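You operate a simulated robot arm through the tools that you are given. There is no shell and no other tool.

Carry out the task below with a simulated robot arm. There is one attempt and no reset: what you move stays moved.

## Task
Move the bent green pipe from the lower cage to the wooden board.
Fine: draw the black slide bolt and drop the gate; stand the pipe up; then close the gate and push the bolt home. Set down upright: what you pick out. Where these are worked on the way, their far stop is far enough and under half their travel is too little: black slide bolt.
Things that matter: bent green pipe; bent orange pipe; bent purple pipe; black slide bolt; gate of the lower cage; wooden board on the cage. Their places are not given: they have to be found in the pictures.

It is judged by the outcome, as a careful person would: the job done as asked, and still so three seconds after it is handed in. It fails if anything else is knocked over, pushed out of place, dropped, spilled or broken.

## Robot
A 6-joint arm with a two-finger parallel gripper, fixed in place. Base frame: the origin is at the foot of the arm, x ahead of it, y to its left, z up. Readings come in mm, degrees, newtons and seconds.
Its first joint turns from -166.0 to 166.0 degrees. Payload 3.43 kg.
Tool frame: the origin (TCP) lies between the finger pads and is the grasp point; the fingertips stand 34 mm ahead of it; z points along the fingers, y is the line along which they close. The gripper opens to 128 mm. The fingers are 24 mm wide and 12 mm thick; the gripper's body (48 by 130 mm) begins 96 mm behind the TCP.
Orientation is that of the tool frame in the base frame, as [roll, pitch, yaw] about the fixed x, y, z axes, in that order (R = Rz(yaw) Ry(pitch) Rx(roll)). With the fingers straight down and closing along the base's y, the tool's x points along the base's -x, its y along +y and its z along -z.

## Interface
- The arm moves only by the tool drive_tool. Its argument "moves" is a list of rows, each an object of numbers (a shift or turn left out is 0, a gripper value left out holds the last): "dx", "dy", "dz": the shift along the tool's x, y, z in units of 200 mm (1.0 is 200 mm); "wx", "wy", "wz": the turn, a rotation vector about the tool's x, y, z in units of 180 degrees (1.0 is 180 degrees); "gripper": the opening, from 0 (shut) to 1 (fully open). In form: [{"dx": .., "dy": .., "dz": .., "wx": .., "wy": .., "wz": .., "gripper": ..}, ...]. A call has 1 to 20 rows; each row is the pose to reach, as a shift and turn from the pose commanded when the call began, along the tool's axes at that moment. A call with a number of a shift or a turn outside -1 to 1 is refused whole. Rows are played at 5 a second. More than 50 mm and 8.6 degrees between two rows, or a gripper value outside its range, and nothing of the call is played. Where a pose cannot be reached the arm comes as near as it can. A force on the tool above 90 N (or 10 N above the force at the start of the call, whichever is more), or a blocked arm, ends the call early, and 0.2 s more pass. Each finger travels about 153 mm/s and halts on what it meets, pressing with about 44 N; the grip force reading is that of the motor and also rises with nothing between the fingers. The clock runs only during rows and for 0.2 s after the last one: add rows that repeat a pose to give the fingers time. It gives the time, the measured TCP pose, the force on the tool (base axes), the opening and the grip force at its end, in the units of the frame above (readings bear some noise), with the torque about the TCP (base axes, N m) and any sound that the robot's microphone picked up.
- Cameras (640 x 400 px; columns grow to the right, rows downward): "scene" is fixed at [400.6, 649.1, 1284.3]; the picture's right is [0.30, -0.95, 0.00], its down [-0.91, -0.29, -0.29] and it looks along [0.28, 0.09, -0.96] (base axes); focal length 214 px, centre (320, 200). "wrist" rides on the gripper at [76, -11, -160] in the tool frame; the picture's right is [0.15, 0.99, 0.00], its down [-0.88, 0.13, -0.46] and it looks along [-0.45, 0.07, 0.89] (tool axes); focal length 234 px, centre (320, 200).
- capture(camera): a new picture of that camera. The clock stands still meanwhile.
- measure_at(camera, pixels): for up to 12 pixels [column, row] of the newest picture of that camera ("zoom" is the newest enlarged one), the place [x, y, z] in the base frame of the surface seen there, good to about 2 mm. The clock stands still meanwhile.
- inspect(camera, box): a new picture of the part [left, top, right, bottom] of that camera's present view, enlarged. The clock stands still meanwhile.
- sign_off(): hands the job in; it is judged then, once.

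Leave the gripper open and the arm clear of the work at the hand-in unless told otherwise.

The tools are called after "Call:" as name(argument=value, ...) on one line, values as JSON. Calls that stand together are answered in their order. drive_tool: Moves the arm, as the interface text tells. Its arguments: {"type":"object","properties":{"moves":{"type":"array"}},"required":["moves"]} The other tools are called the same way: capture (camera) takes a picture; measure_at (camera, pixels) gives the place of the surface under pixels of a picture; inspect (camera, box) takes an enlarged picture of a part of a camera's view; sign_off () hands the job in.

At the start:

```text
clock: 0.0
ee_pos: [561.8, 374.3, 970.3]
orientation: [179.9, 0.1, 180.0]
force: [0.1, -0.3, 0.1]
ft_torque: [-0.01, 0.02, 0.03]
opening: 127.9
grip_force: 0.0
```

scene: 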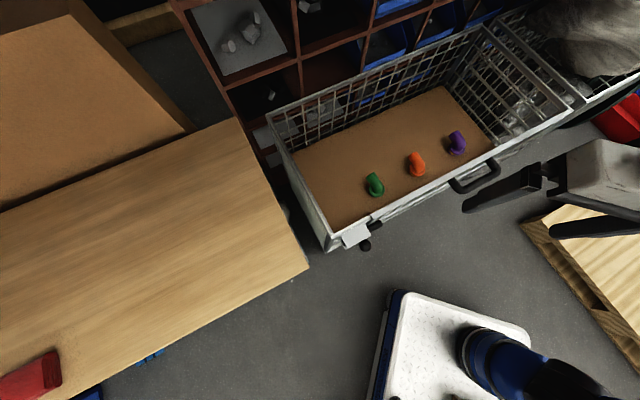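
wrist: 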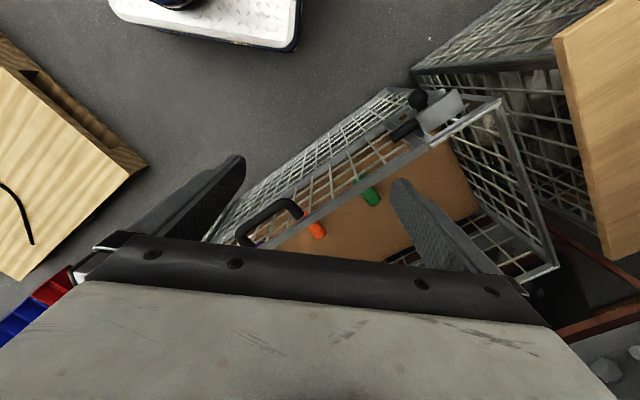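

I see a wire cage with a tan floor holding the green, orange and purple pipes (about pixels 375,184 / 417,164 / 456,143 in the scene view), a black bolt near (365,240), and a black handle near (474,178). I'll enlarge both views first.

Call:
inspect(camera="scene", box=[250, 60, 570, 260])

Call:
inspect(camera="wrist", box=[200, 40, 640, 315])

```text
2.00 times, centred on (410, 160) of scene
```

zoom: 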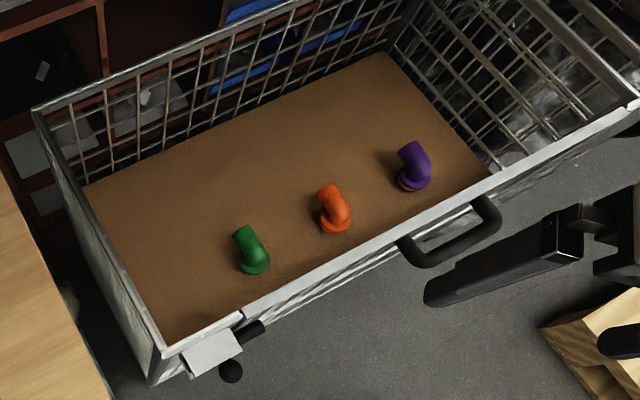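

```text
1.45 times, centred on (420, 178) of wrist
```

zoom: 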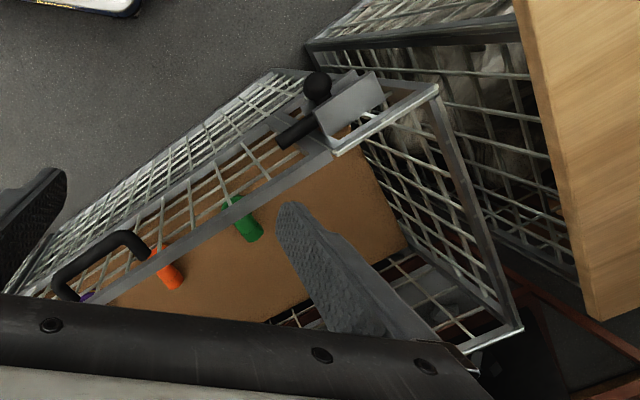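

Now I'll measure key points in the scene picture: pipes, bolt, handle, cage rim corners, board.

Call:
capture(camera="scene")

Call:
measure_at(camera="scene", pixels=[[375, 184], [417, 164], [456, 143], [365, 245], [375, 227], [357, 235], [452, 185], [474, 183], [497, 166], [330, 250], [268, 108], [480, 24]])

Call:
measure_at(camera="scene", pixels=[[568, 122], [340, 190], [450, 100], [140, 250], [300, 265], [236, 120], [20, 200], [60, 100], [185, 130], [420, 200], [340, 300], [590, 260]])

```text
taken
```

scene: 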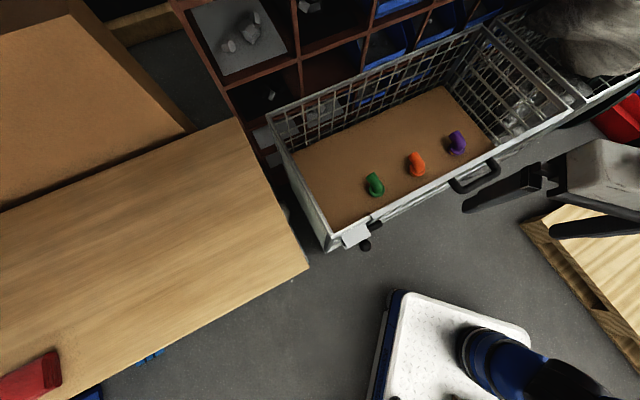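

```text
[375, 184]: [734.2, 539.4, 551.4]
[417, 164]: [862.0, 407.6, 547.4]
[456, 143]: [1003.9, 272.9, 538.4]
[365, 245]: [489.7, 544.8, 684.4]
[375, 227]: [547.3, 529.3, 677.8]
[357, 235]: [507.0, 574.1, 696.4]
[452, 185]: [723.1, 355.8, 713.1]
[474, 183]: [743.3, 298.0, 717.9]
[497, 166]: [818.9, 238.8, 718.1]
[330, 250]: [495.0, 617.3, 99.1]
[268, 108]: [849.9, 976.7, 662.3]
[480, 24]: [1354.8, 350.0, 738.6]
```

```text
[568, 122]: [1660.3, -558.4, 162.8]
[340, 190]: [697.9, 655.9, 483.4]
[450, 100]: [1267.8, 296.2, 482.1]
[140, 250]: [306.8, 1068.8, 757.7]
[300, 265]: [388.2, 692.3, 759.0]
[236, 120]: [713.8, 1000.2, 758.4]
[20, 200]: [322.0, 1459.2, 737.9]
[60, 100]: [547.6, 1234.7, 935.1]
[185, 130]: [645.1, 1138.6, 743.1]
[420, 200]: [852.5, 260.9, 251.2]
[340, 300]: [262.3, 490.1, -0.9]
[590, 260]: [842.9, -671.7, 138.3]
```

The cage floor is at z≈483 and the rim around z≈700; the board top is at z≈758. I'll zoom closer on the bolt, the gate and the pipes.

Call:
inspect(camera="scene", box=[320, 190, 432, 260])

Call:
measure_at(camera="zoom", pixels=[[255, 315], [320, 210], [290, 255], [200, 250], [240, 200], [160, 290], [70, 310], [60, 345], [270, 180], [400, 120], [500, 60], [300, 150]])

Call:
inspect(camera="scene", box=[350, 120, 478, 200])

```text
5.71 times, centred on (376, 225) of scene
```

zoom: 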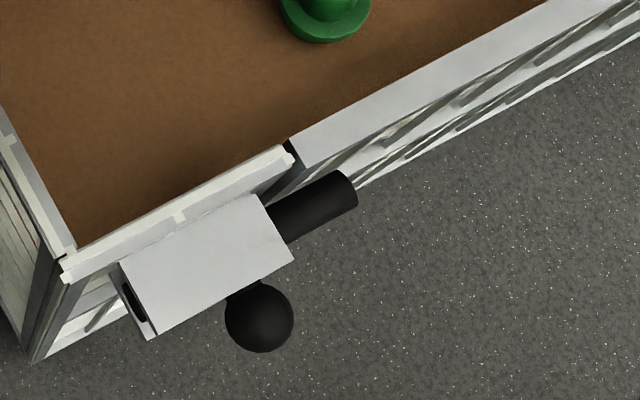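

```text
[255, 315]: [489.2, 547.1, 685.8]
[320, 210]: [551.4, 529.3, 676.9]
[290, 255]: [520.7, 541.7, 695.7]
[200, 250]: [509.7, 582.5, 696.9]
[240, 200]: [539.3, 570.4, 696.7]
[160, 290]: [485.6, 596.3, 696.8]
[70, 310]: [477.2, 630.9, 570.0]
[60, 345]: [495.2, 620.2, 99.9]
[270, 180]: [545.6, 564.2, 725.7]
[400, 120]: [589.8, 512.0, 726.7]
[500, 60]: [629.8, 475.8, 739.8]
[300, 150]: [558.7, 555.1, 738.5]
```

```text
5.00 times, centred on (414, 160) of scene
```

zoom: 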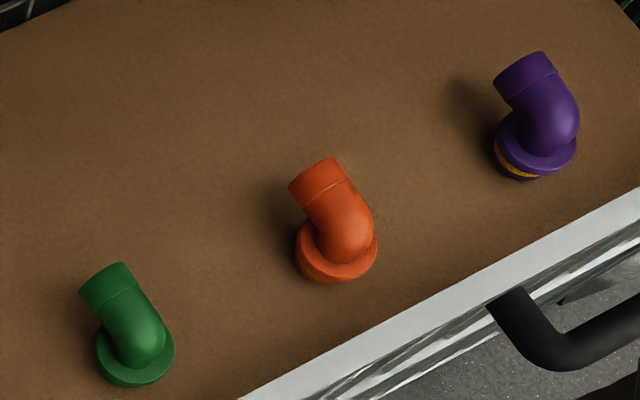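

The gate runs from about (559,555) in direction (0.67,−0.74), its top rim at z≈740. Next, measuring the pipes and the gate's far end on the enlarged picture.

Call:
measure_at(camera="zoom", pixels=[[107, 280], [122, 265], [85, 295], [130, 325], [140, 345], [105, 375], [135, 382], [170, 350], [95, 345], [60, 350], [200, 370], [135, 395]])

Call:
measure_at(camera="zoom", pixels=[[320, 170], [345, 215], [335, 275], [370, 245], [300, 250], [525, 65], [560, 110], [515, 170], [575, 150], [400, 330], [600, 225], [505, 305]])

Call:
inspect(camera="scene", box=[430, 0, 638, 130])

```text
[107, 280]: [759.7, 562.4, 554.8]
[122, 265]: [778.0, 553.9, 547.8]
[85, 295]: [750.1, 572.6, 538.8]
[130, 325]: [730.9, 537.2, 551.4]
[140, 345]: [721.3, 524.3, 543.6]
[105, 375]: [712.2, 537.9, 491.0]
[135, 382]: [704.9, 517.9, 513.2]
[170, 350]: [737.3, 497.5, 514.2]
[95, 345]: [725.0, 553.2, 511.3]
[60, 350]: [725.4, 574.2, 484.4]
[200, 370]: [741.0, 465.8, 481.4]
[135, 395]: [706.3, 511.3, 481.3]
```

```text
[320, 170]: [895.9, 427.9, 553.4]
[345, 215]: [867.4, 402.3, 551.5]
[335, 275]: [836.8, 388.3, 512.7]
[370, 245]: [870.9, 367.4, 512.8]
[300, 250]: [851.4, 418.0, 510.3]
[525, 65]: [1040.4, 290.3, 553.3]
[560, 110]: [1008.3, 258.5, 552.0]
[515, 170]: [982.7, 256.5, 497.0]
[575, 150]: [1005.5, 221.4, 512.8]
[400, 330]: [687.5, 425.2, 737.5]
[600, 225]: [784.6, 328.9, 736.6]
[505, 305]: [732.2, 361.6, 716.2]
```

```text
3.08 times, centred on (534, 65) of scene
```

zoom: 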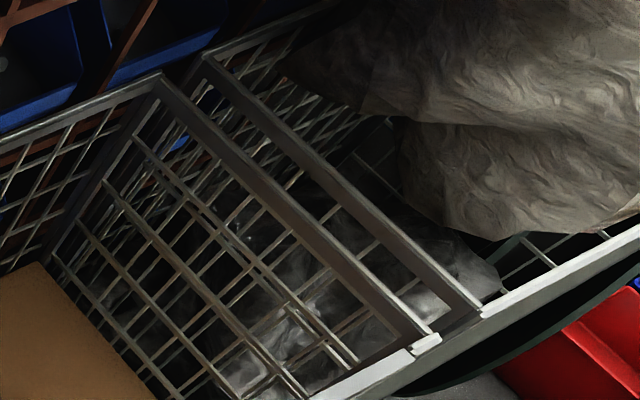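

The pipe stands on its flange at about (732,526), floor z≈482, with its elbow pointing away from the robot. The bolt knob is near (490,546,680). I'll turn the tool by 42° so that it squares with the gate, and move to a viewing pose in front of the bolt, staying high (z≈900).

Call:
drive_tool(moves=[{"dx": 0.06, "dy": 0.08, "dz": 0.04, "wz": -0.029, "gripper": 1}, {"dx": 0.12, "dy": 0.16, "dz": 0.09, "wz": -0.058}, {"dx": 0.18, "dy": 0.24, "dz": 0.13, "wz": -0.0875}, {"dx": 0.24, "dy": 0.32, "dz": 0.18, "wz": -0.117}, {"dx": 0.3, "dy": 0.4, "dz": 0.22, "wz": -0.146}, {"dx": 0.36, "dy": 0.48, "dz": 0.26, "wz": -0.175}, {"dx": 0.42, "dy": 0.56, "dz": 0.31, "wz": -0.204}, {"dx": 0.48, "dy": 0.64, "dz": 0.35, "wz": -0.2333}, {"dx": 0.48, "dy": 0.64, "dz": 0.35, "wz": -0.2333}])

Call:
capture(camera="wrist")

Call:
capture(camera="scene")

```text
clock: 2.0
ee_pos: [466.1, 503.9, 900.7]
orientation: [-179.9, 0.1, -137.9]
force: [0.1, 0.0, -0.3]
ft_torque: [0.0, 0.0, -0.02]
opening: 128.0
grip_force: 0.1
```

```text
taken
```

wrist: 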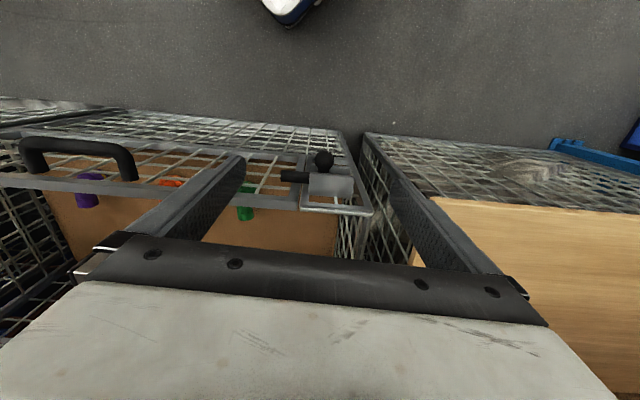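

```text
taken
```

scene: 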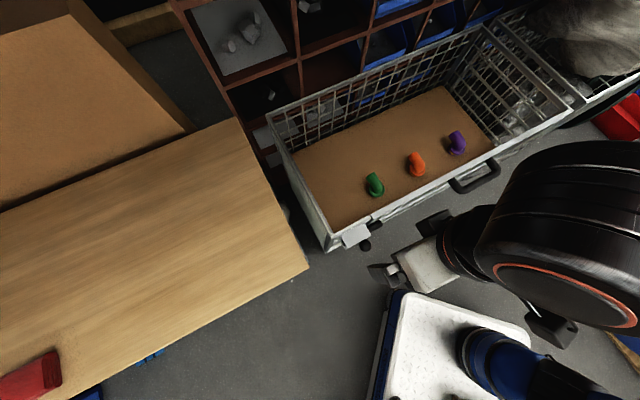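

The tool is now square to the gate. I'll enlarge the wrist view of the bolt and gate.

Call:
inspect(camera="wrist", box=[240, 110, 400, 210])

Call:
measure_at(camera="zoom", pixels=[[335, 200], [340, 180], [340, 210], [190, 260], [240, 260], [290, 300], [430, 300], [260, 380], [500, 410], [100, 330], [250, 150], [240, 340]])

Call:
inspect(camera="wrist", box=[0, 80, 240, 230])

```text
4.00 times, centred on (320, 160) of wrist
```

zoom: 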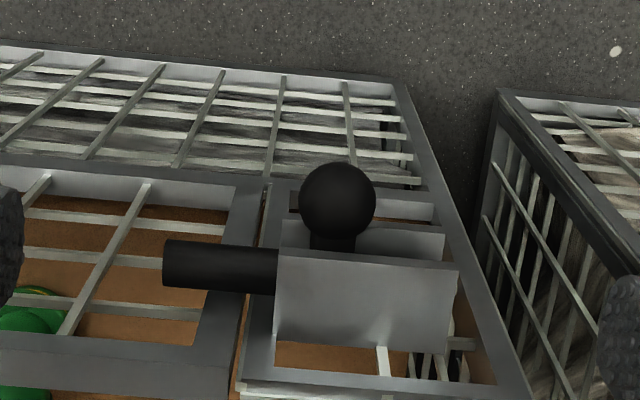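

```text
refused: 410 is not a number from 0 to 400
```

```text
2.67 times, centred on (120, 155) of wrist
```

zoom: 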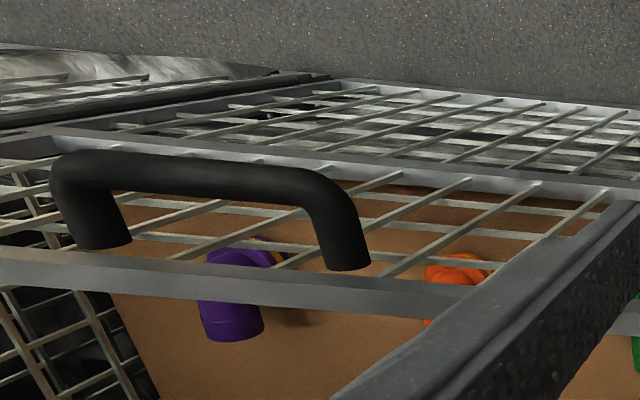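

The bolt rod lies in front of the gate's left frame; the knob is on the rod's robot side. I'll re-take the zoom and measure.

Call:
inspect(camera="wrist", box=[240, 110, 400, 210])

Call:
measure_at(camera="zoom", pixels=[[335, 200], [305, 200], [370, 200], [175, 260], [240, 260], [240, 290], [430, 300], [300, 300], [260, 380], [500, 385], [100, 350], [245, 200]])

Call:
measure_at(camera="zoom", pixels=[[335, 170], [335, 235], [335, 255], [200, 245], [420, 170], [415, 185], [295, 200], [430, 240], [290, 240], [100, 175], [20, 165], [425, 210]])

```text
4.00 times, centred on (320, 160) of wrist
```

zoom: 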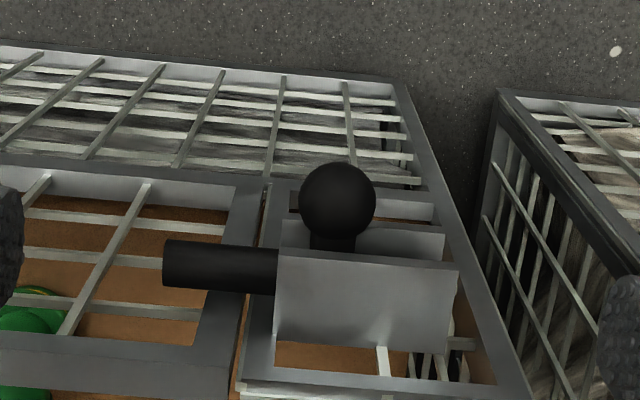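

```text
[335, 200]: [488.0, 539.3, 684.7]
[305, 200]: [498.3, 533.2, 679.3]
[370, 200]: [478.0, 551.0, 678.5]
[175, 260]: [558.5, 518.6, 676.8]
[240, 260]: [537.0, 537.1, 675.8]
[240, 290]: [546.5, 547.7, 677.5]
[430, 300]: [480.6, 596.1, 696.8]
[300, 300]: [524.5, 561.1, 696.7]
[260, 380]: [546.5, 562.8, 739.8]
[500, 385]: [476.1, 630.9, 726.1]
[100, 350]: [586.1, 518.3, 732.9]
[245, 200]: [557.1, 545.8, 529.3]
```

```text
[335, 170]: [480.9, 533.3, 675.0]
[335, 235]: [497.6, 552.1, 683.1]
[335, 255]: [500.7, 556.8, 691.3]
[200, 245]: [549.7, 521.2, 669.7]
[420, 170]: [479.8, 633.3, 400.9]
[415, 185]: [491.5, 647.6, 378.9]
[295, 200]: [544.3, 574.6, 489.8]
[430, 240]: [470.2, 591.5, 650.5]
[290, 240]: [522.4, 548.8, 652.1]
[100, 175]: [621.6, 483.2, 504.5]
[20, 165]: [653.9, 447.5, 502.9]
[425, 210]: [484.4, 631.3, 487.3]
```

I want the gate's exact line, so I'll measure more points along the rim and the lower bar in the scene view and the wrist view.

Call:
inspect(camera="scene", box=[440, 90, 600, 190])

Call:
measure_at(camera="zoom", pixels=[[50, 355], [100, 325], [150, 300], [200, 270], [250, 240], [300, 215], [350, 185], [400, 160], [450, 130], [510, 100], [210, 320], [50, 390]])

Call:
measure_at(camera="wrist", pixels=[[10, 188], [60, 190], [110, 193], [150, 192], [250, 200], [290, 207], [30, 147], [80, 145], [128, 155], [135, 178], [25, 171], [280, 176]])

```text
4.00 times, centred on (520, 140) of scene
```

zoom: 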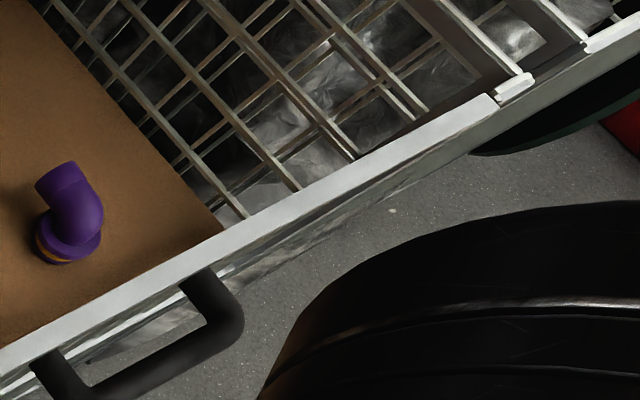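

```text
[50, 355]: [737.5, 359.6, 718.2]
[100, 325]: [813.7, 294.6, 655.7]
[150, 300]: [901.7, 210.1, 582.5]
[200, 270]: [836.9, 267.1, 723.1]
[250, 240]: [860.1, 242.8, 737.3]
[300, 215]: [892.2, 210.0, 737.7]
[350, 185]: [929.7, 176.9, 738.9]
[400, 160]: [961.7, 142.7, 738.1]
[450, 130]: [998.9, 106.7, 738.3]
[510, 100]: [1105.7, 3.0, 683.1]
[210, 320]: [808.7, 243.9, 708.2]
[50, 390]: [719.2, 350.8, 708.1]
```

```text
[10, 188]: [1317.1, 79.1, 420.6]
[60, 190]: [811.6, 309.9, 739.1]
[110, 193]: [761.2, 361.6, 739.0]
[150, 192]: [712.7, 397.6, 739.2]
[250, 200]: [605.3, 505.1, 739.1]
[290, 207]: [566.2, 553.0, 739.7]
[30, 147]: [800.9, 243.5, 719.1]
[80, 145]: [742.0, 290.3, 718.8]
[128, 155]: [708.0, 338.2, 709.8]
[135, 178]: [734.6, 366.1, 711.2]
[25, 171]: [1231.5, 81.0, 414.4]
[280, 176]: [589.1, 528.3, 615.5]
```

The gate line now comes out well: it runs along (0.698,−0.716), its front plane 781 mm from the base along (0.716,0.698). The knob is a ball of about 16 mm radius, centred near (487,540,670). I'll move above it with the yaw corrected and fingers at about 60 mm, stopping at z≈790 to check.

Call:
drive_tool(moves=[{"dx": -0.06, "dy": 0.02, "dz": 0.12, "wz": -0.004, "gripper": 0.5}, {"dx": -0.12, "dy": 0.04, "dz": 0.26, "wz": -0.008, "gripper": 0.5}, {"dx": -0.195, "dy": 0.065, "dz": 0.4, "wz": -0.0122, "gripper": 0.5}, {"dx": -0.195, "dy": 0.065, "dz": 0.55, "wz": -0.0122, "gripper": 0.5}, {"dx": -0.195, "dy": 0.065, "dz": 0.55, "wz": -0.0122, "gripper": 0.5}])

Call:
capture(camera="wrist")

Call:
capture(camera="scene")

```text
clock: 3.2
ee_pos: [484.5, 539.7, 791.4]
orientation: [-180.0, 0.0, -135.8]
force: [-0.8, 0.5, -0.5]
ft_torque: [-0.03, 0.02, -0.03]
opening: 63.6
grip_force: 0.0
```

```text
taken
```

wrist: 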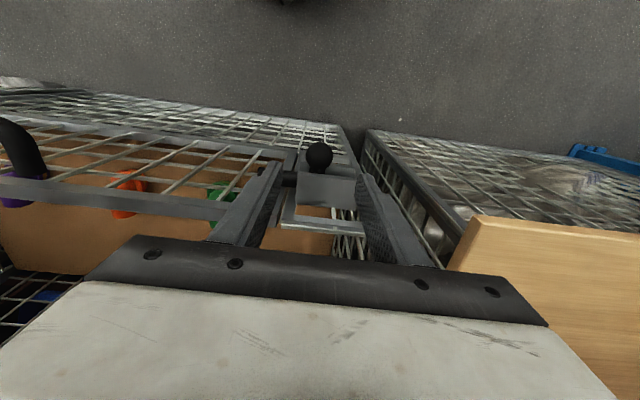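

```text
taken
```

scene: 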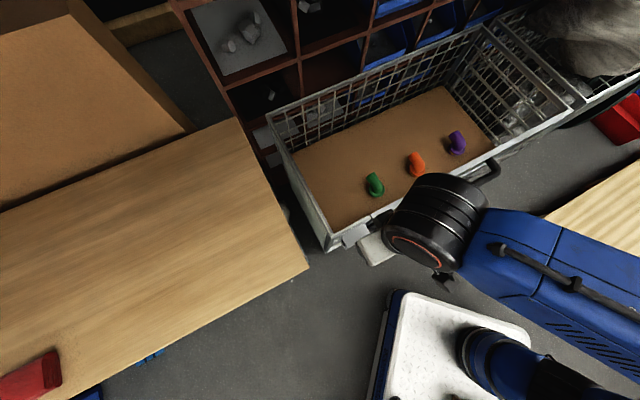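

Looking at the knob between the fingers at wrist pixel (319,156); I'll zoom in and measure.

Call:
inspect(camera="wrist", box=[250, 120, 410, 220])

Call:
measure_at(camera="zoom", pixels=[[278, 140], [278, 100], [228, 145], [328, 145], [278, 190], [245, 120], [310, 120], [150, 235], [400, 270], [220, 270], [210, 350], [440, 350]])

```text
4.00 times, centred on (330, 170) of wrist
```

zoom: 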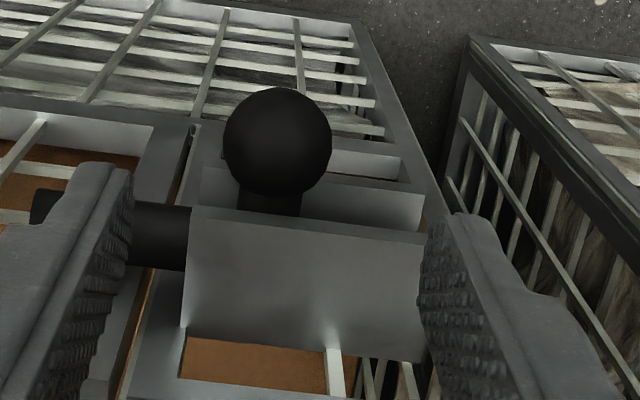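

```text
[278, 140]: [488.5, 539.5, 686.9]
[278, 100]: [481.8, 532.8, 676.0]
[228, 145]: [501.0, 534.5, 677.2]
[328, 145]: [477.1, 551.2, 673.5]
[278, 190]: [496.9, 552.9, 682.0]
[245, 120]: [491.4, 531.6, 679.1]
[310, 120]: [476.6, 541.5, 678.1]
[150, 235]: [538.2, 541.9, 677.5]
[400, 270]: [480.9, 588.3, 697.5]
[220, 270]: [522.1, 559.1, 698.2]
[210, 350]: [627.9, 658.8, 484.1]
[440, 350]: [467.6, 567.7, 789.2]
```

The knob centre is (489.5,544.5,671), lined up between the fingers. I'll descend 120 mm to its height, then close on it.

Call:
drive_tool(moves=[{"dx": -0.015, "dz": 0.15}, {"dx": -0.015, "dz": 0.3}, {"dx": -0.015, "dz": 0.45}, {"dx": -0.015, "dz": 0.6}, {"dx": -0.015, "dz": 0.6}, {"dx": -0.015, "dz": 0.6, "gripper": 0.35}, {"dx": -0.015, "dz": 0.6, "gripper": 0.2}, {"dx": -0.015, "dz": 0.6, "gripper": 0.2}])

Call:
inspect(camera="wrist", box=[220, 80, 460, 230])

```text
clock: 5.0
ee_pos: [488.0, 541.4, 671.3]
orientation: [-180.0, 0.0, -135.7]
force: [-4.6, 4.4, -4.0]
ft_torque: [0.38, -0.18, 1.06]
opening: 30.4
grip_force: 45.5
```

```text
2.67 times, centred on (340, 155) of wrist
```

zoom: 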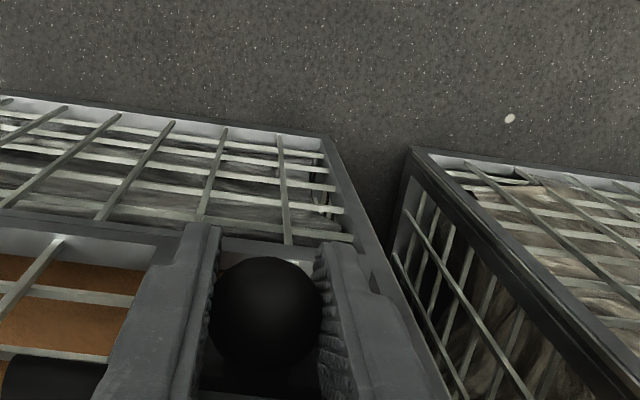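

The ball is held (30.4 mm opening). Now I'll draw the bolt along the tool's +y (toward the left corner), in 8 mm steps, watching the force.

Call:
drive_tool(moves=[{"dy": 0.04}, {"dy": 0.08}, {"dy": 0.12}, {"dy": 0.16}])

Call:
inspect(camera="wrist", box=[140, 80, 460, 280])

Call:
capture(camera="scene")

```text
clock: 6.0
ee_pos: [464.8, 564.9, 671.3]
orientation: [179.9, 0.1, -135.8]
force: [-5.1, -5.3, 4.3]
ft_torque: [0.11, 0.07, 1.01]
opening: 30.3
grip_force: 44.9
```

```text
2.00 times, centred on (300, 180) of wrist
```

zoom: 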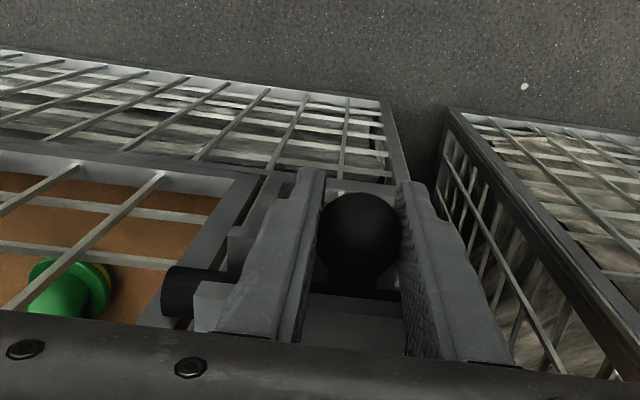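

```text
taken
```

scene: 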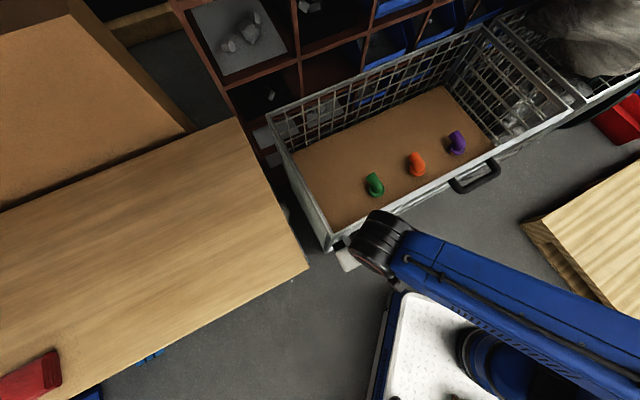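

The bolt slides freely (33 mm so far, no rising force). I'll keep drawing until it meets its far stop.

Call:
drive_tool(moves=[{"dy": 0.03}, {"dy": 0.06}, {"dy": 0.09}, {"dy": 0.12}, {"dy": 0.15}, {"dy": 0.18}])

Call:
inspect(camera="wrist", box=[140, 80, 460, 280])

Call:
capture(camera="scene")

```text
clock: 7.4
ee_pos: [442.4, 588.6, 672.2]
orientation: [-179.9, 0.0, -135.9]
force: [32.4, -62.6, 3.5]
ft_torque: [-0.24, 0.0, -0.01]
opening: 64.5
grip_force: 34.1
```

```text
2.00 times, centred on (300, 180) of wrist
```

zoom: 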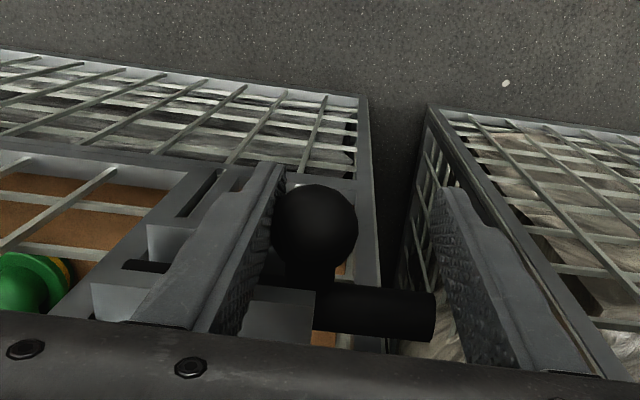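

```text
taken
```

scene: 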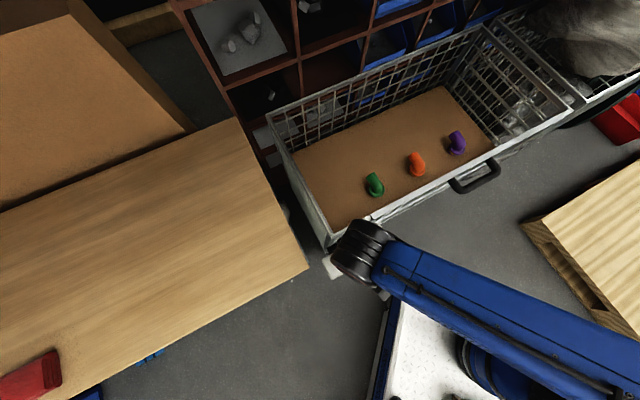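

The bolt hit its far stop: force 67 N, the knob has travelled about 48 mm, and the rod has left the gate's edge. The gate is still upright. I'll back off, open the fingers and rise.

Call:
drive_tool(moves=[{"dy": -0.08, "gripper": 0.5}, {"dy": -0.08, "gripper": 0.5}, {"dy": -0.08, "gripper": 0.5}])

Call:
inspect(camera="wrist", box=[140, 80, 460, 280])

```text
clock: 8.2
ee_pos: [450.6, 579.4, 671.5]
orientation: [180.0, 0.0, -135.8]
force: [-1.1, 0.2, -0.1]
ft_torque: [-0.02, 0.0, 0.0]
opening: 63.8
grip_force: 0.1
```

```text
2.00 times, centred on (300, 180) of wrist
```

zoom: 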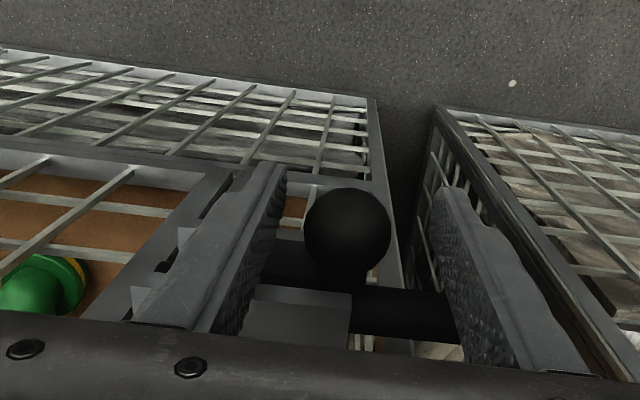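

The fingers are clear of the knob on both sides. I'll rise straight up 200 mm and look again.

Call:
drive_tool(moves=[{"dz": -0.2}, {"dz": -0.4}, {"dz": -0.6}, {"dz": -0.8}, {"dz": -1.0}, {"dz": -1.0}])

Call:
capture(camera="wrist")

Call:
inspect(camera="wrist", box=[150, 100, 406, 260])

Call:
measure_at(camera="wrist", pixels=[[323, 165], [350, 180]])

```text
clock: 9.6
ee_pos: [453.3, 578.4, 870.7]
orientation: [-180.0, 0.2, -135.7]
force: [-0.5, -1.1, -1.0]
ft_torque: [-0.01, -0.02, -0.04]
opening: 64.3
grip_force: 0.0
```

```text
taken
```

wrist: 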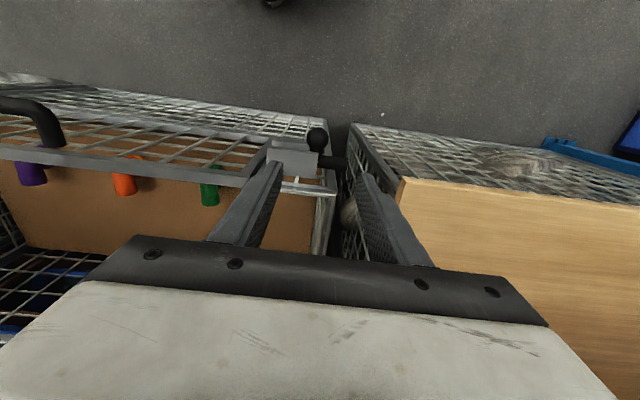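

```text
2.50 times, centred on (278, 180) of wrist
```

zoom: 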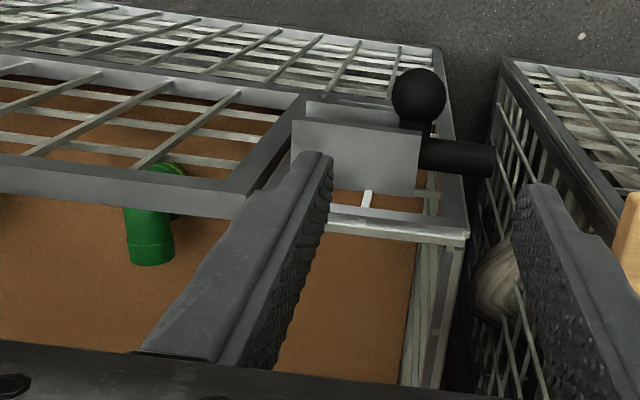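

```text
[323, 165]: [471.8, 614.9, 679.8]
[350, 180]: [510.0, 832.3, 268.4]
```

The bolt is fully drawn and the gate is standing closed on its own. Next I'll move along the gate (tool −y) at z≈870 toward the handle.

Call:
drive_tool(moves=[{"dy": -0.2}, {"dy": -0.4}, {"dy": -0.6}, {"dy": -0.8}, {"dy": -1.0}])

Call:
drive_tool(moves=[{"dy": -0.2, "dx": 0.04}, {"dy": -0.4, "dx": 0.08}, {"dy": -0.6, "dx": 0.12}, {"dy": -0.7, "dx": 0.15}, {"dy": -0.7, "dx": 0.15}])

Call:
capture(camera="wrist")

Call:
capture(camera="scene")

```text
clock: 10.8
ee_pos: [591.3, 434.8, 871.4]
orientation: [-180.0, 0.1, -135.8]
force: [0.5, 0.5, -0.2]
ft_torque: [0.03, -0.02, 0.0]
opening: 64.2
grip_force: 0.0
```

```text
clock: 12.0
ee_pos: [667.8, 315.2, 870.5]
orientation: [179.9, 0.2, -135.8]
force: [-0.3, 0.1, -0.3]
ft_torque: [-0.02, 0.0, -0.02]
opening: 63.9
grip_force: 0.1
```

```text
taken
```

wrist: 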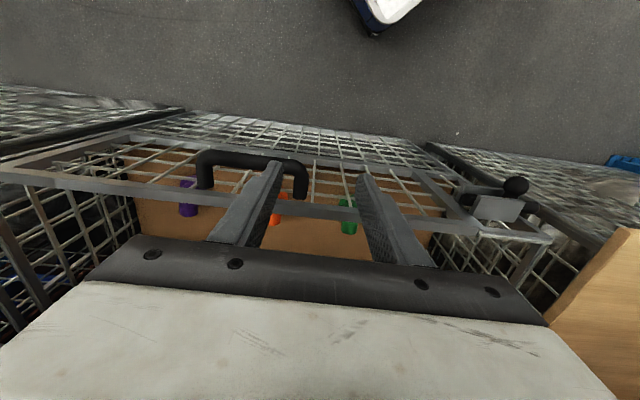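

```text
taken
```

scene: 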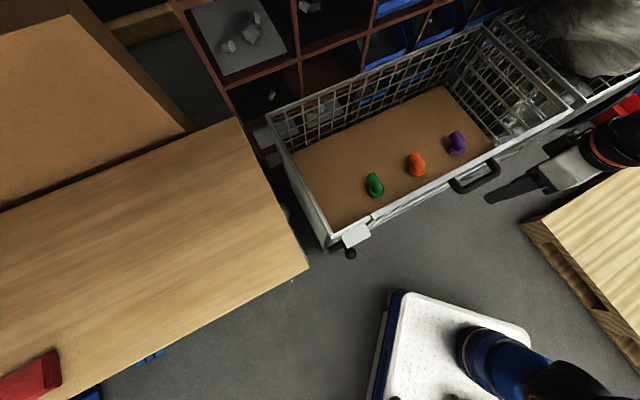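

The whole gate is visible now. I'll zoom in on the gate and handle and measure frame edges and the handle bar.

Call:
inspect(camera="wrist", box=[0, 90, 320, 290])

Call:
measure_at(camera="zoom", pixels=[[400, 135], [450, 130], [500, 137], [560, 150], [600, 165], [605, 205], [400, 190], [30, 180], [200, 195], [250, 100], [255, 88], [265, 108]])

Call:
inspect(camera="wrist", box=[320, 100, 560, 250])

Call:
measure_at(camera="zoom", pixels=[[520, 230], [440, 290], [330, 260], [290, 180], [230, 190], [260, 130], [310, 150], [100, 150], [500, 240], [380, 310], [60, 310], [90, 260]])

```text
2.00 times, centred on (160, 190) of wrist
```

zoom: 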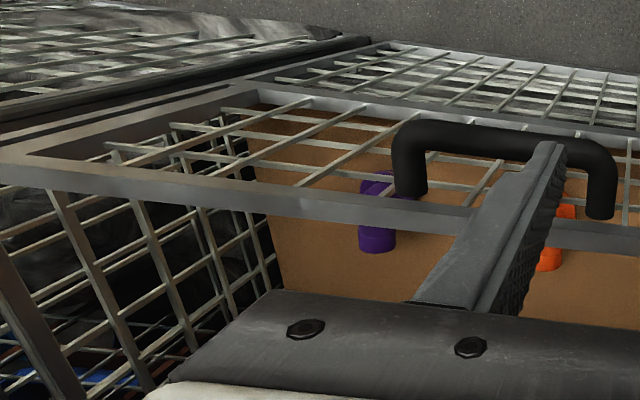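

```text
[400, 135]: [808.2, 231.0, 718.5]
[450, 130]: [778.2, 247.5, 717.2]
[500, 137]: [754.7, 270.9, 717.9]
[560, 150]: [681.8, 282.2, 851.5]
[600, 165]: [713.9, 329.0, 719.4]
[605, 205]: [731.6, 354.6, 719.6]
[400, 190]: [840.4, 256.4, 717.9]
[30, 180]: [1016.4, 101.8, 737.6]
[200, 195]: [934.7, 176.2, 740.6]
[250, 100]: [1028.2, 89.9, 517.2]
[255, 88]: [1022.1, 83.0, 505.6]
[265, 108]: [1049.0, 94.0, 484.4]
```

```text
2.67 times, centred on (440, 175) of wrist
```

zoom: 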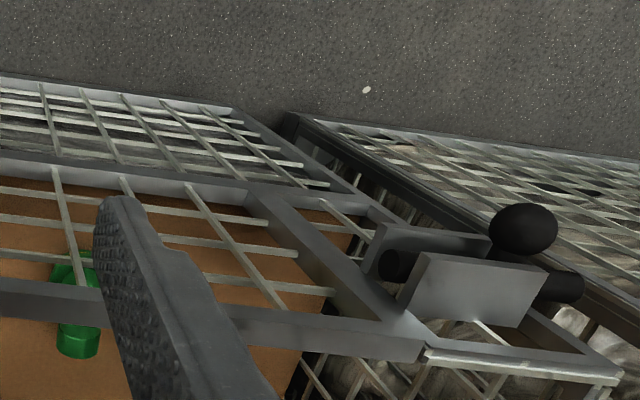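

```text
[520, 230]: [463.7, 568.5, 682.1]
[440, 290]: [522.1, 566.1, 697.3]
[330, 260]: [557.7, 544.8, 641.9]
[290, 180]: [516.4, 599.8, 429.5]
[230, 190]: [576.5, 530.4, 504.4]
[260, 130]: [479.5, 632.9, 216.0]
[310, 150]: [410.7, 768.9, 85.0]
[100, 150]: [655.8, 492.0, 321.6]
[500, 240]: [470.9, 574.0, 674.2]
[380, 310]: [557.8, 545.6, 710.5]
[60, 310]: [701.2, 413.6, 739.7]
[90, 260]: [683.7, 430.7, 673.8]
```

The handle's outer bar is at n≈733, z≈708, centred near (755,275). I'll rotate the tool 90° so the fingers close front-to-back on the bar, moving above its middle.

Call:
drive_tool(moves=[{"dx": -0.015, "dy": -0.037, "dz": 0.01, "wz": -0.0417}, {"dx": -0.03, "dy": -0.074, "dz": 0.02, "wz": -0.0833}, {"dx": -0.044, "dy": -0.11, "dz": 0.03, "wz": -0.125}, {"dx": -0.058, "dy": -0.149, "dz": 0.04, "wz": -0.1667}, {"dx": -0.073, "dy": -0.186, "dz": 0.05, "wz": -0.2083}, {"dx": -0.088, "dy": -0.223, "dz": 0.06, "wz": -0.25}, {"dx": -0.102, "dy": -0.26, "dz": 0.07, "wz": -0.2917}, {"dx": -0.117, "dy": -0.298, "dz": 0.08, "wz": -0.3333}, {"dx": -0.131, "dy": -0.335, "dz": 0.09, "wz": -0.375}, {"dx": -0.146, "dy": -0.372, "dz": 0.1, "wz": -0.4167}, {"dx": -0.16, "dy": -0.41, "dz": 0.1, "wz": -0.4583}, {"dx": -0.175, "dy": -0.447, "dz": 0.1, "wz": -0.5}, {"dx": -0.175, "dy": -0.447, "dz": 0.1, "wz": -0.5}])

Call:
capture(camera="wrist")

Call:
capture(camera="scene")

```text
clock: 14.8
ee_pos: [755.2, 274.3, 851.5]
orientation: [-179.9, -0.1, -45.6]
force: [0.1, 0.9, -1.3]
ft_torque: [0.02, -0.01, -0.03]
opening: 63.9
grip_force: 0.0
```

```text
taken
```

wrist: 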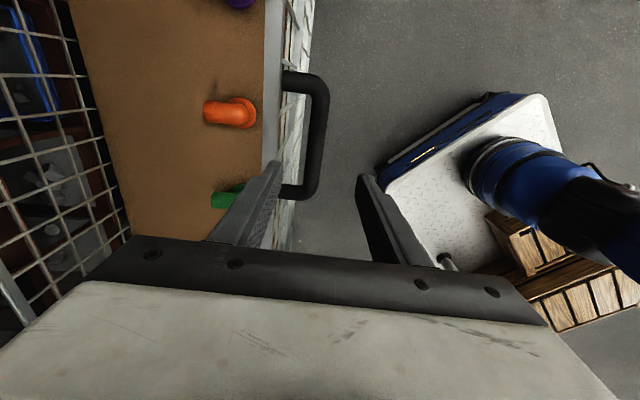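

```text
taken
```

scene: 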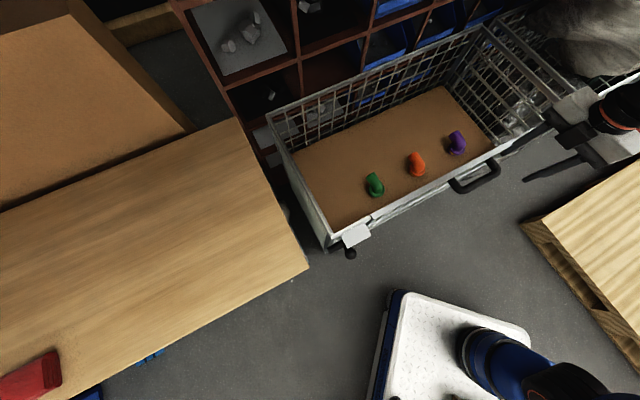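

The handle is visible at wrist columns 283–330, rows 72–198. Measuring it.

Call:
inspect(camera="wrist", box=[220, 60, 412, 180])

Call:
measure_at(camera="wrist", pixels=[[312, 100], [318, 100], [325, 100], [311, 130], [318, 130], [325, 130], [310, 160], [317, 160], [324, 160], [285, 80], [285, 190], [272, 130]])

```text
3.33 times, centred on (316, 120) of wrist
```

zoom: 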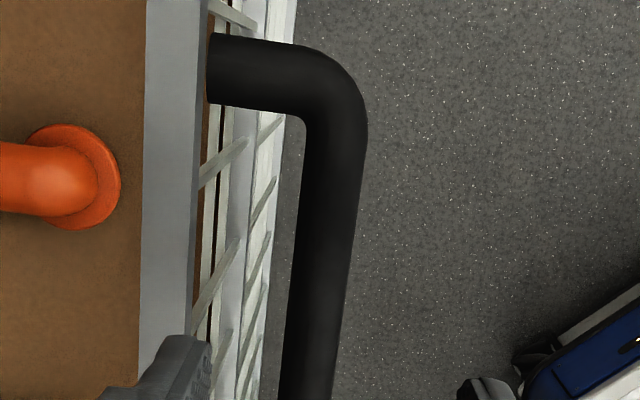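

```text
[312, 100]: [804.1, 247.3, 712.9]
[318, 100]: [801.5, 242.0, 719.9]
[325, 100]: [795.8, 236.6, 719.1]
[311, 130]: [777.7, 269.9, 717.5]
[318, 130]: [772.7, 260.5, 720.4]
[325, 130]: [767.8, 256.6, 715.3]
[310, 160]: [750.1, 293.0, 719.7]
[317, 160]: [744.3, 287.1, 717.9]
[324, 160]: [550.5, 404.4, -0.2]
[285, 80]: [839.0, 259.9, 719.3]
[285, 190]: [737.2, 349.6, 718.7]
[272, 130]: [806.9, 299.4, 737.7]
```

The bar centre is at n≈737.5, z≈709. I'll narrow the fingers to about 46 mm, shift 5 mm toward the gate and descend onto the bar in steps.

Call:
drive_tool(moves=[{"dy": -0.0265, "gripper": 0.36}, {"dy": -0.0265, "dz": 0.15, "gripper": 0.36}, {"dy": -0.0265, "dz": 0.3, "gripper": 0.36}, {"dy": -0.0265, "dz": 0.42, "gripper": 0.36}, {"dy": -0.0265, "dz": 0.42, "gripper": 0.36}])

Call:
inspect(camera="wrist", box=[200, 60, 440, 210])

```text
clock: 16.0
ee_pos: [758.2, 278.2, 767.1]
orientation: [-179.9, 0.0, -45.9]
force: [0.8, 0.5, 0.4]
ft_torque: [-0.03, 0.03, -0.01]
opening: 46.3
grip_force: 0.1
```

```text
2.67 times, centred on (320, 135) of wrist
```

zoom: 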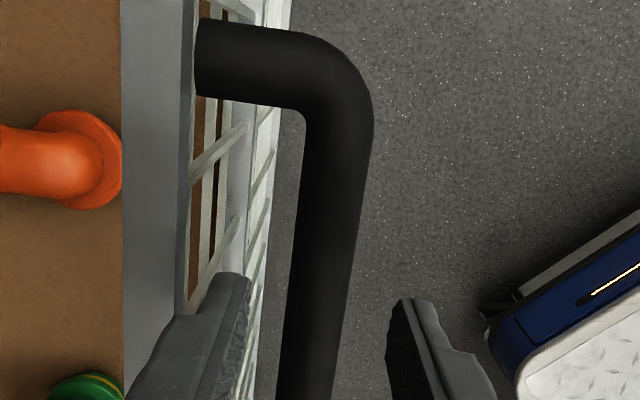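

The bar sits midway between the fingers. I'll go down the last 58 mm and close on it.

Call:
drive_tool(moves=[{"dz": 0.1}, {"dz": 0.2}, {"dz": 0.285}, {"dz": 0.285}, {"dz": 0.285, "gripper": 0.25}, {"dz": 0.285, "gripper": 0.12}, {"dz": 0.285, "gripper": 0.12}])

Call:
inspect(camera="wrist", box=[200, 60, 440, 210])

```text
clock: 17.6
ee_pos: [758.2, 277.4, 710.3]
orientation: [180.0, -0.1, -45.8]
force: [3.2, 2.0, -6.1]
ft_torque: [-0.08, -0.34, 0.96]
opening: 21.8
grip_force: 45.1
```

```text
2.67 times, centred on (320, 135) of wrist
```

zoom: 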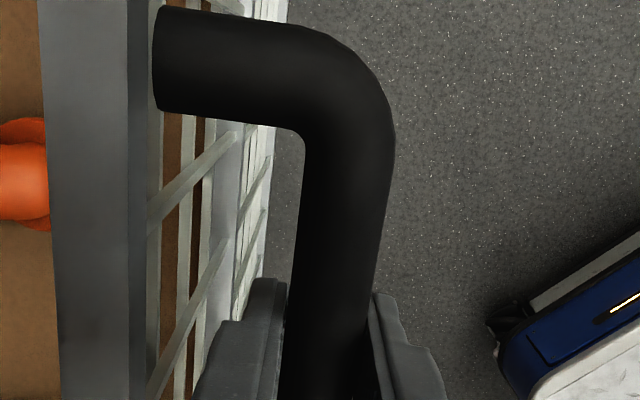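

The bar is held (21.8 mm). I'll test-pull: rotate the gate about its bottom hinge by 5° with the tool turning along, watching the force.

Call:
drive_tool(moves=[{"dy": 0.035, "dz": 0.009, "wx": 0.011}, {"dy": 0.09, "dz": 0.025, "wx": 0.0278}, {"dy": 0.09, "dz": 0.025, "wx": 0.0278}])

Call:
capture(camera="scene")

Call:
capture(camera="wrist")

```text
clock: 18.4
ee_pos: [745.4, 265.3, 704.6]
orientation: [-174.9, 0.1, -45.8]
force: [6.7, -2.3, -3.1]
ft_torque: [0.16, -0.12, 0.9]
opening: 21.5
grip_force: 44.7
```

```text
taken
```

scene: 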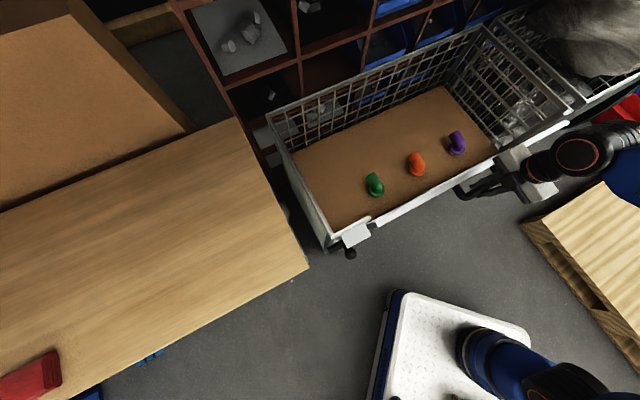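

```text
taken
```

wrist: 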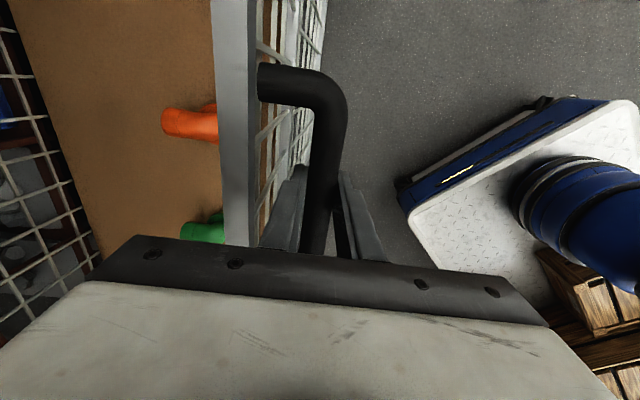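

The gate swung 5° out with only a few newtons, so the hinge model is right. I'll continue lowering it in the same arc, another 24°.

Call:
drive_tool(moves=[{"dy": 0.0544, "dz": 0.014, "wx": 0.0167}, {"dy": 0.1079, "dz": 0.0308, "wx": 0.0333}, {"dy": 0.1605, "dz": 0.0504, "wx": 0.05}, {"dy": 0.212, "dz": 0.0728, "wx": 0.0667}, {"dy": 0.2623, "dz": 0.0977, "wx": 0.0833}, {"dy": 0.311, "dz": 0.1253, "wx": 0.1}, {"dy": 0.3586, "dz": 0.1554, "wx": 0.1167}, {"dy": 0.4043, "dz": 0.188, "wx": 0.1333}, {"dy": 0.4043, "dz": 0.188, "wx": 0.1333}])

Call:
capture(camera="scene")

Call:
capture(camera="wrist")

```text
clock: 20.4
ee_pos: [689.6, 212.0, 660.1]
orientation: [-150.8, 0.0, -45.8]
force: [13.7, -16.2, 1.6]
ft_torque: [-0.15, -0.44, 0.65]
opening: 21.8
grip_force: 44.7
```

```text
taken
```

scene: 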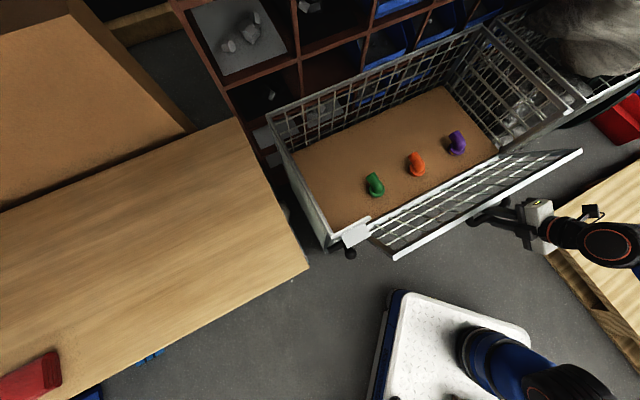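

```text
taken
```

wrist: 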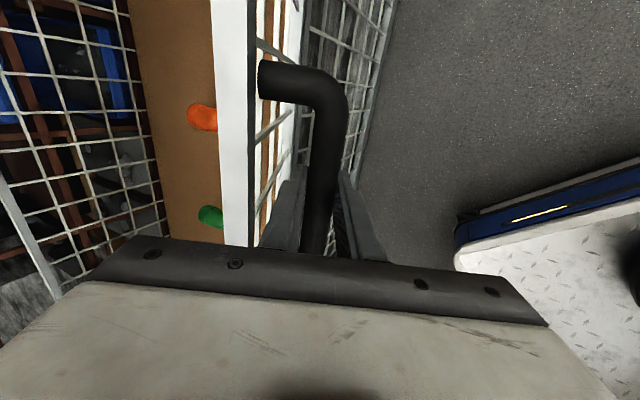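

The gate is at about 29° and follows the tool well. I'll loosen the fingers a little (still straddling the bar) to learn whether the gate holds by itself or falls.

Call:
drive_tool(moves=[{"gripper": 0.24}, {"gripper": 0.24}, {"gripper": 0.24}, {"gripper": 0.24}])

Call:
inspect(camera="wrist", box=[200, 60, 440, 260])

```text
clock: 21.4
ee_pos: [691.1, 212.1, 660.4]
orientation: [-150.9, 0.0, -45.8]
force: [0.4, 1.1, -0.4]
ft_torque: [0.02, 0.0, 0.02]
opening: 30.7
grip_force: 0.0
```

```text
2.00 times, centred on (320, 160) of wrist
```

zoom: 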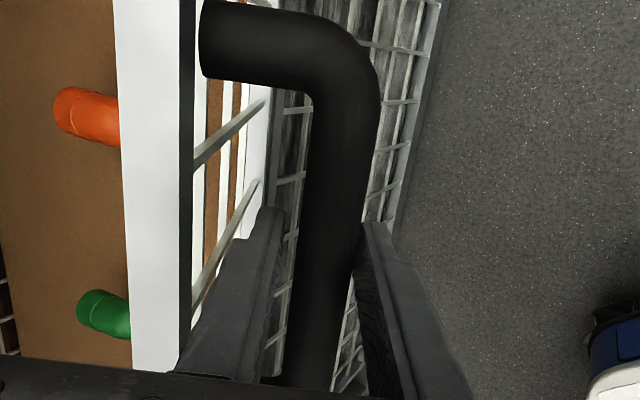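

With no load on the fingers the gate stays at 29° — its hinge holds by friction. I'll re-grip and lower it another 30°.

Call:
drive_tool(moves=[{"gripper": 0.12}, {"gripper": 0.12}, {"dy": 0.0544, "dz": 0.014, "wx": 0.0167}, {"dy": 0.1079, "dz": 0.0308, "wx": 0.0333}, {"dy": 0.1605, "dz": 0.0504, "wx": 0.05}, {"dy": 0.212, "dz": 0.0728, "wx": 0.0667}, {"dy": 0.2623, "dz": 0.0977, "wx": 0.0833}, {"dy": 0.311, "dz": 0.1253, "wx": 0.1}, {"dy": 0.3586, "dz": 0.1554, "wx": 0.1167}, {"dy": 0.4043, "dz": 0.188, "wx": 0.1333}, {"dy": 0.448, "dz": 0.223, "wx": 0.15}, {"dy": 0.4904, "dz": 0.26, "wx": 0.1667}, {"dy": 0.4904, "dz": 0.26, "wx": 0.1667}])

Call:
capture(camera="scene")

Call:
capture(camera="wrist")

```text
clock: 24.2
ee_pos: [637.6, 205.5, 744.8]
orientation: [-128.1, -0.3, -47.0]
force: [0.2, -0.3, -0.6]
ft_torque: [0.01, 0.0, 0.02]
opening: 15.3
grip_force: 0.0
out of reach, approached as far as the arm can: row 5, 6, 7, 8, 9, 10, 11, 12, 13
```

```text
taken
```

scene: 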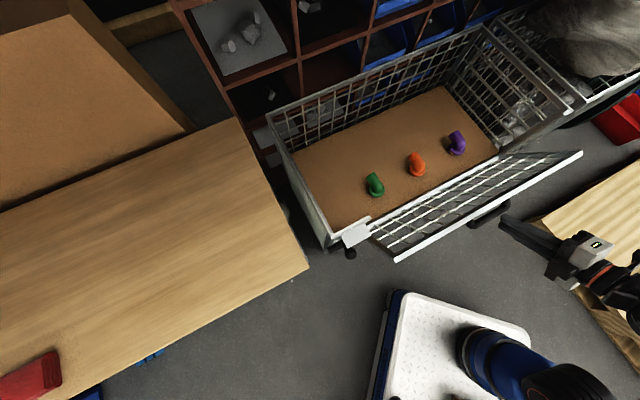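

```text
taken
```

wrist: 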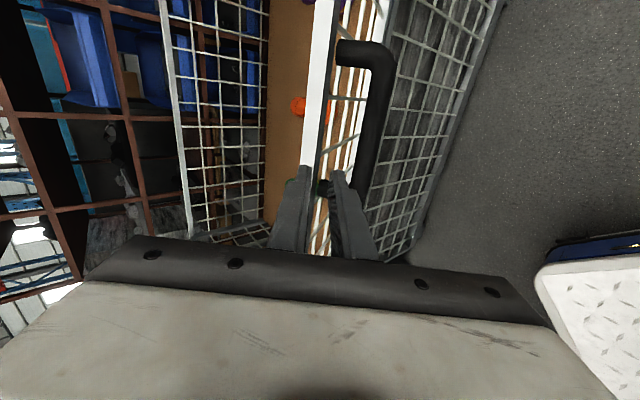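

The arm ran out of reach at that tilt and slid off the handle; the gate has stayed put at roughly 30°, nothing else changed. I'll measure the gate's present angle.

Call:
inspect(camera="scene", box=[340, 130, 596, 290])

Call:
measure_at(camera="scene", pixels=[[397, 258], [420, 245], [450, 227], [480, 210], [510, 192], [540, 176], [575, 155], [475, 222], [495, 208], [380, 238], [360, 238], [350, 252]])

```text
2.50 times, centred on (468, 210) of scene
```

zoom: 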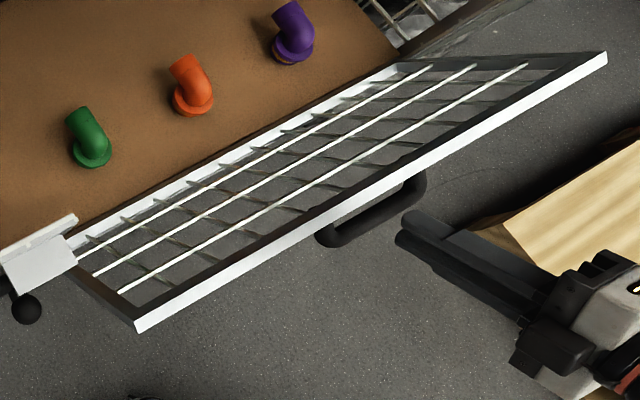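

```text
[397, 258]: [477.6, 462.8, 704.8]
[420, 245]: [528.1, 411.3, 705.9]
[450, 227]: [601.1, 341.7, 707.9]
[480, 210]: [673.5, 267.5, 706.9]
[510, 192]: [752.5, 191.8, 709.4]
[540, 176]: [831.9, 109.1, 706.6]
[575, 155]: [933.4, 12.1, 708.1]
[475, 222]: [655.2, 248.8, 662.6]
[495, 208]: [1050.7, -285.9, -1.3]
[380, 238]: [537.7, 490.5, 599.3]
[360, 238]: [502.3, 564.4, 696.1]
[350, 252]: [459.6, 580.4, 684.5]
```

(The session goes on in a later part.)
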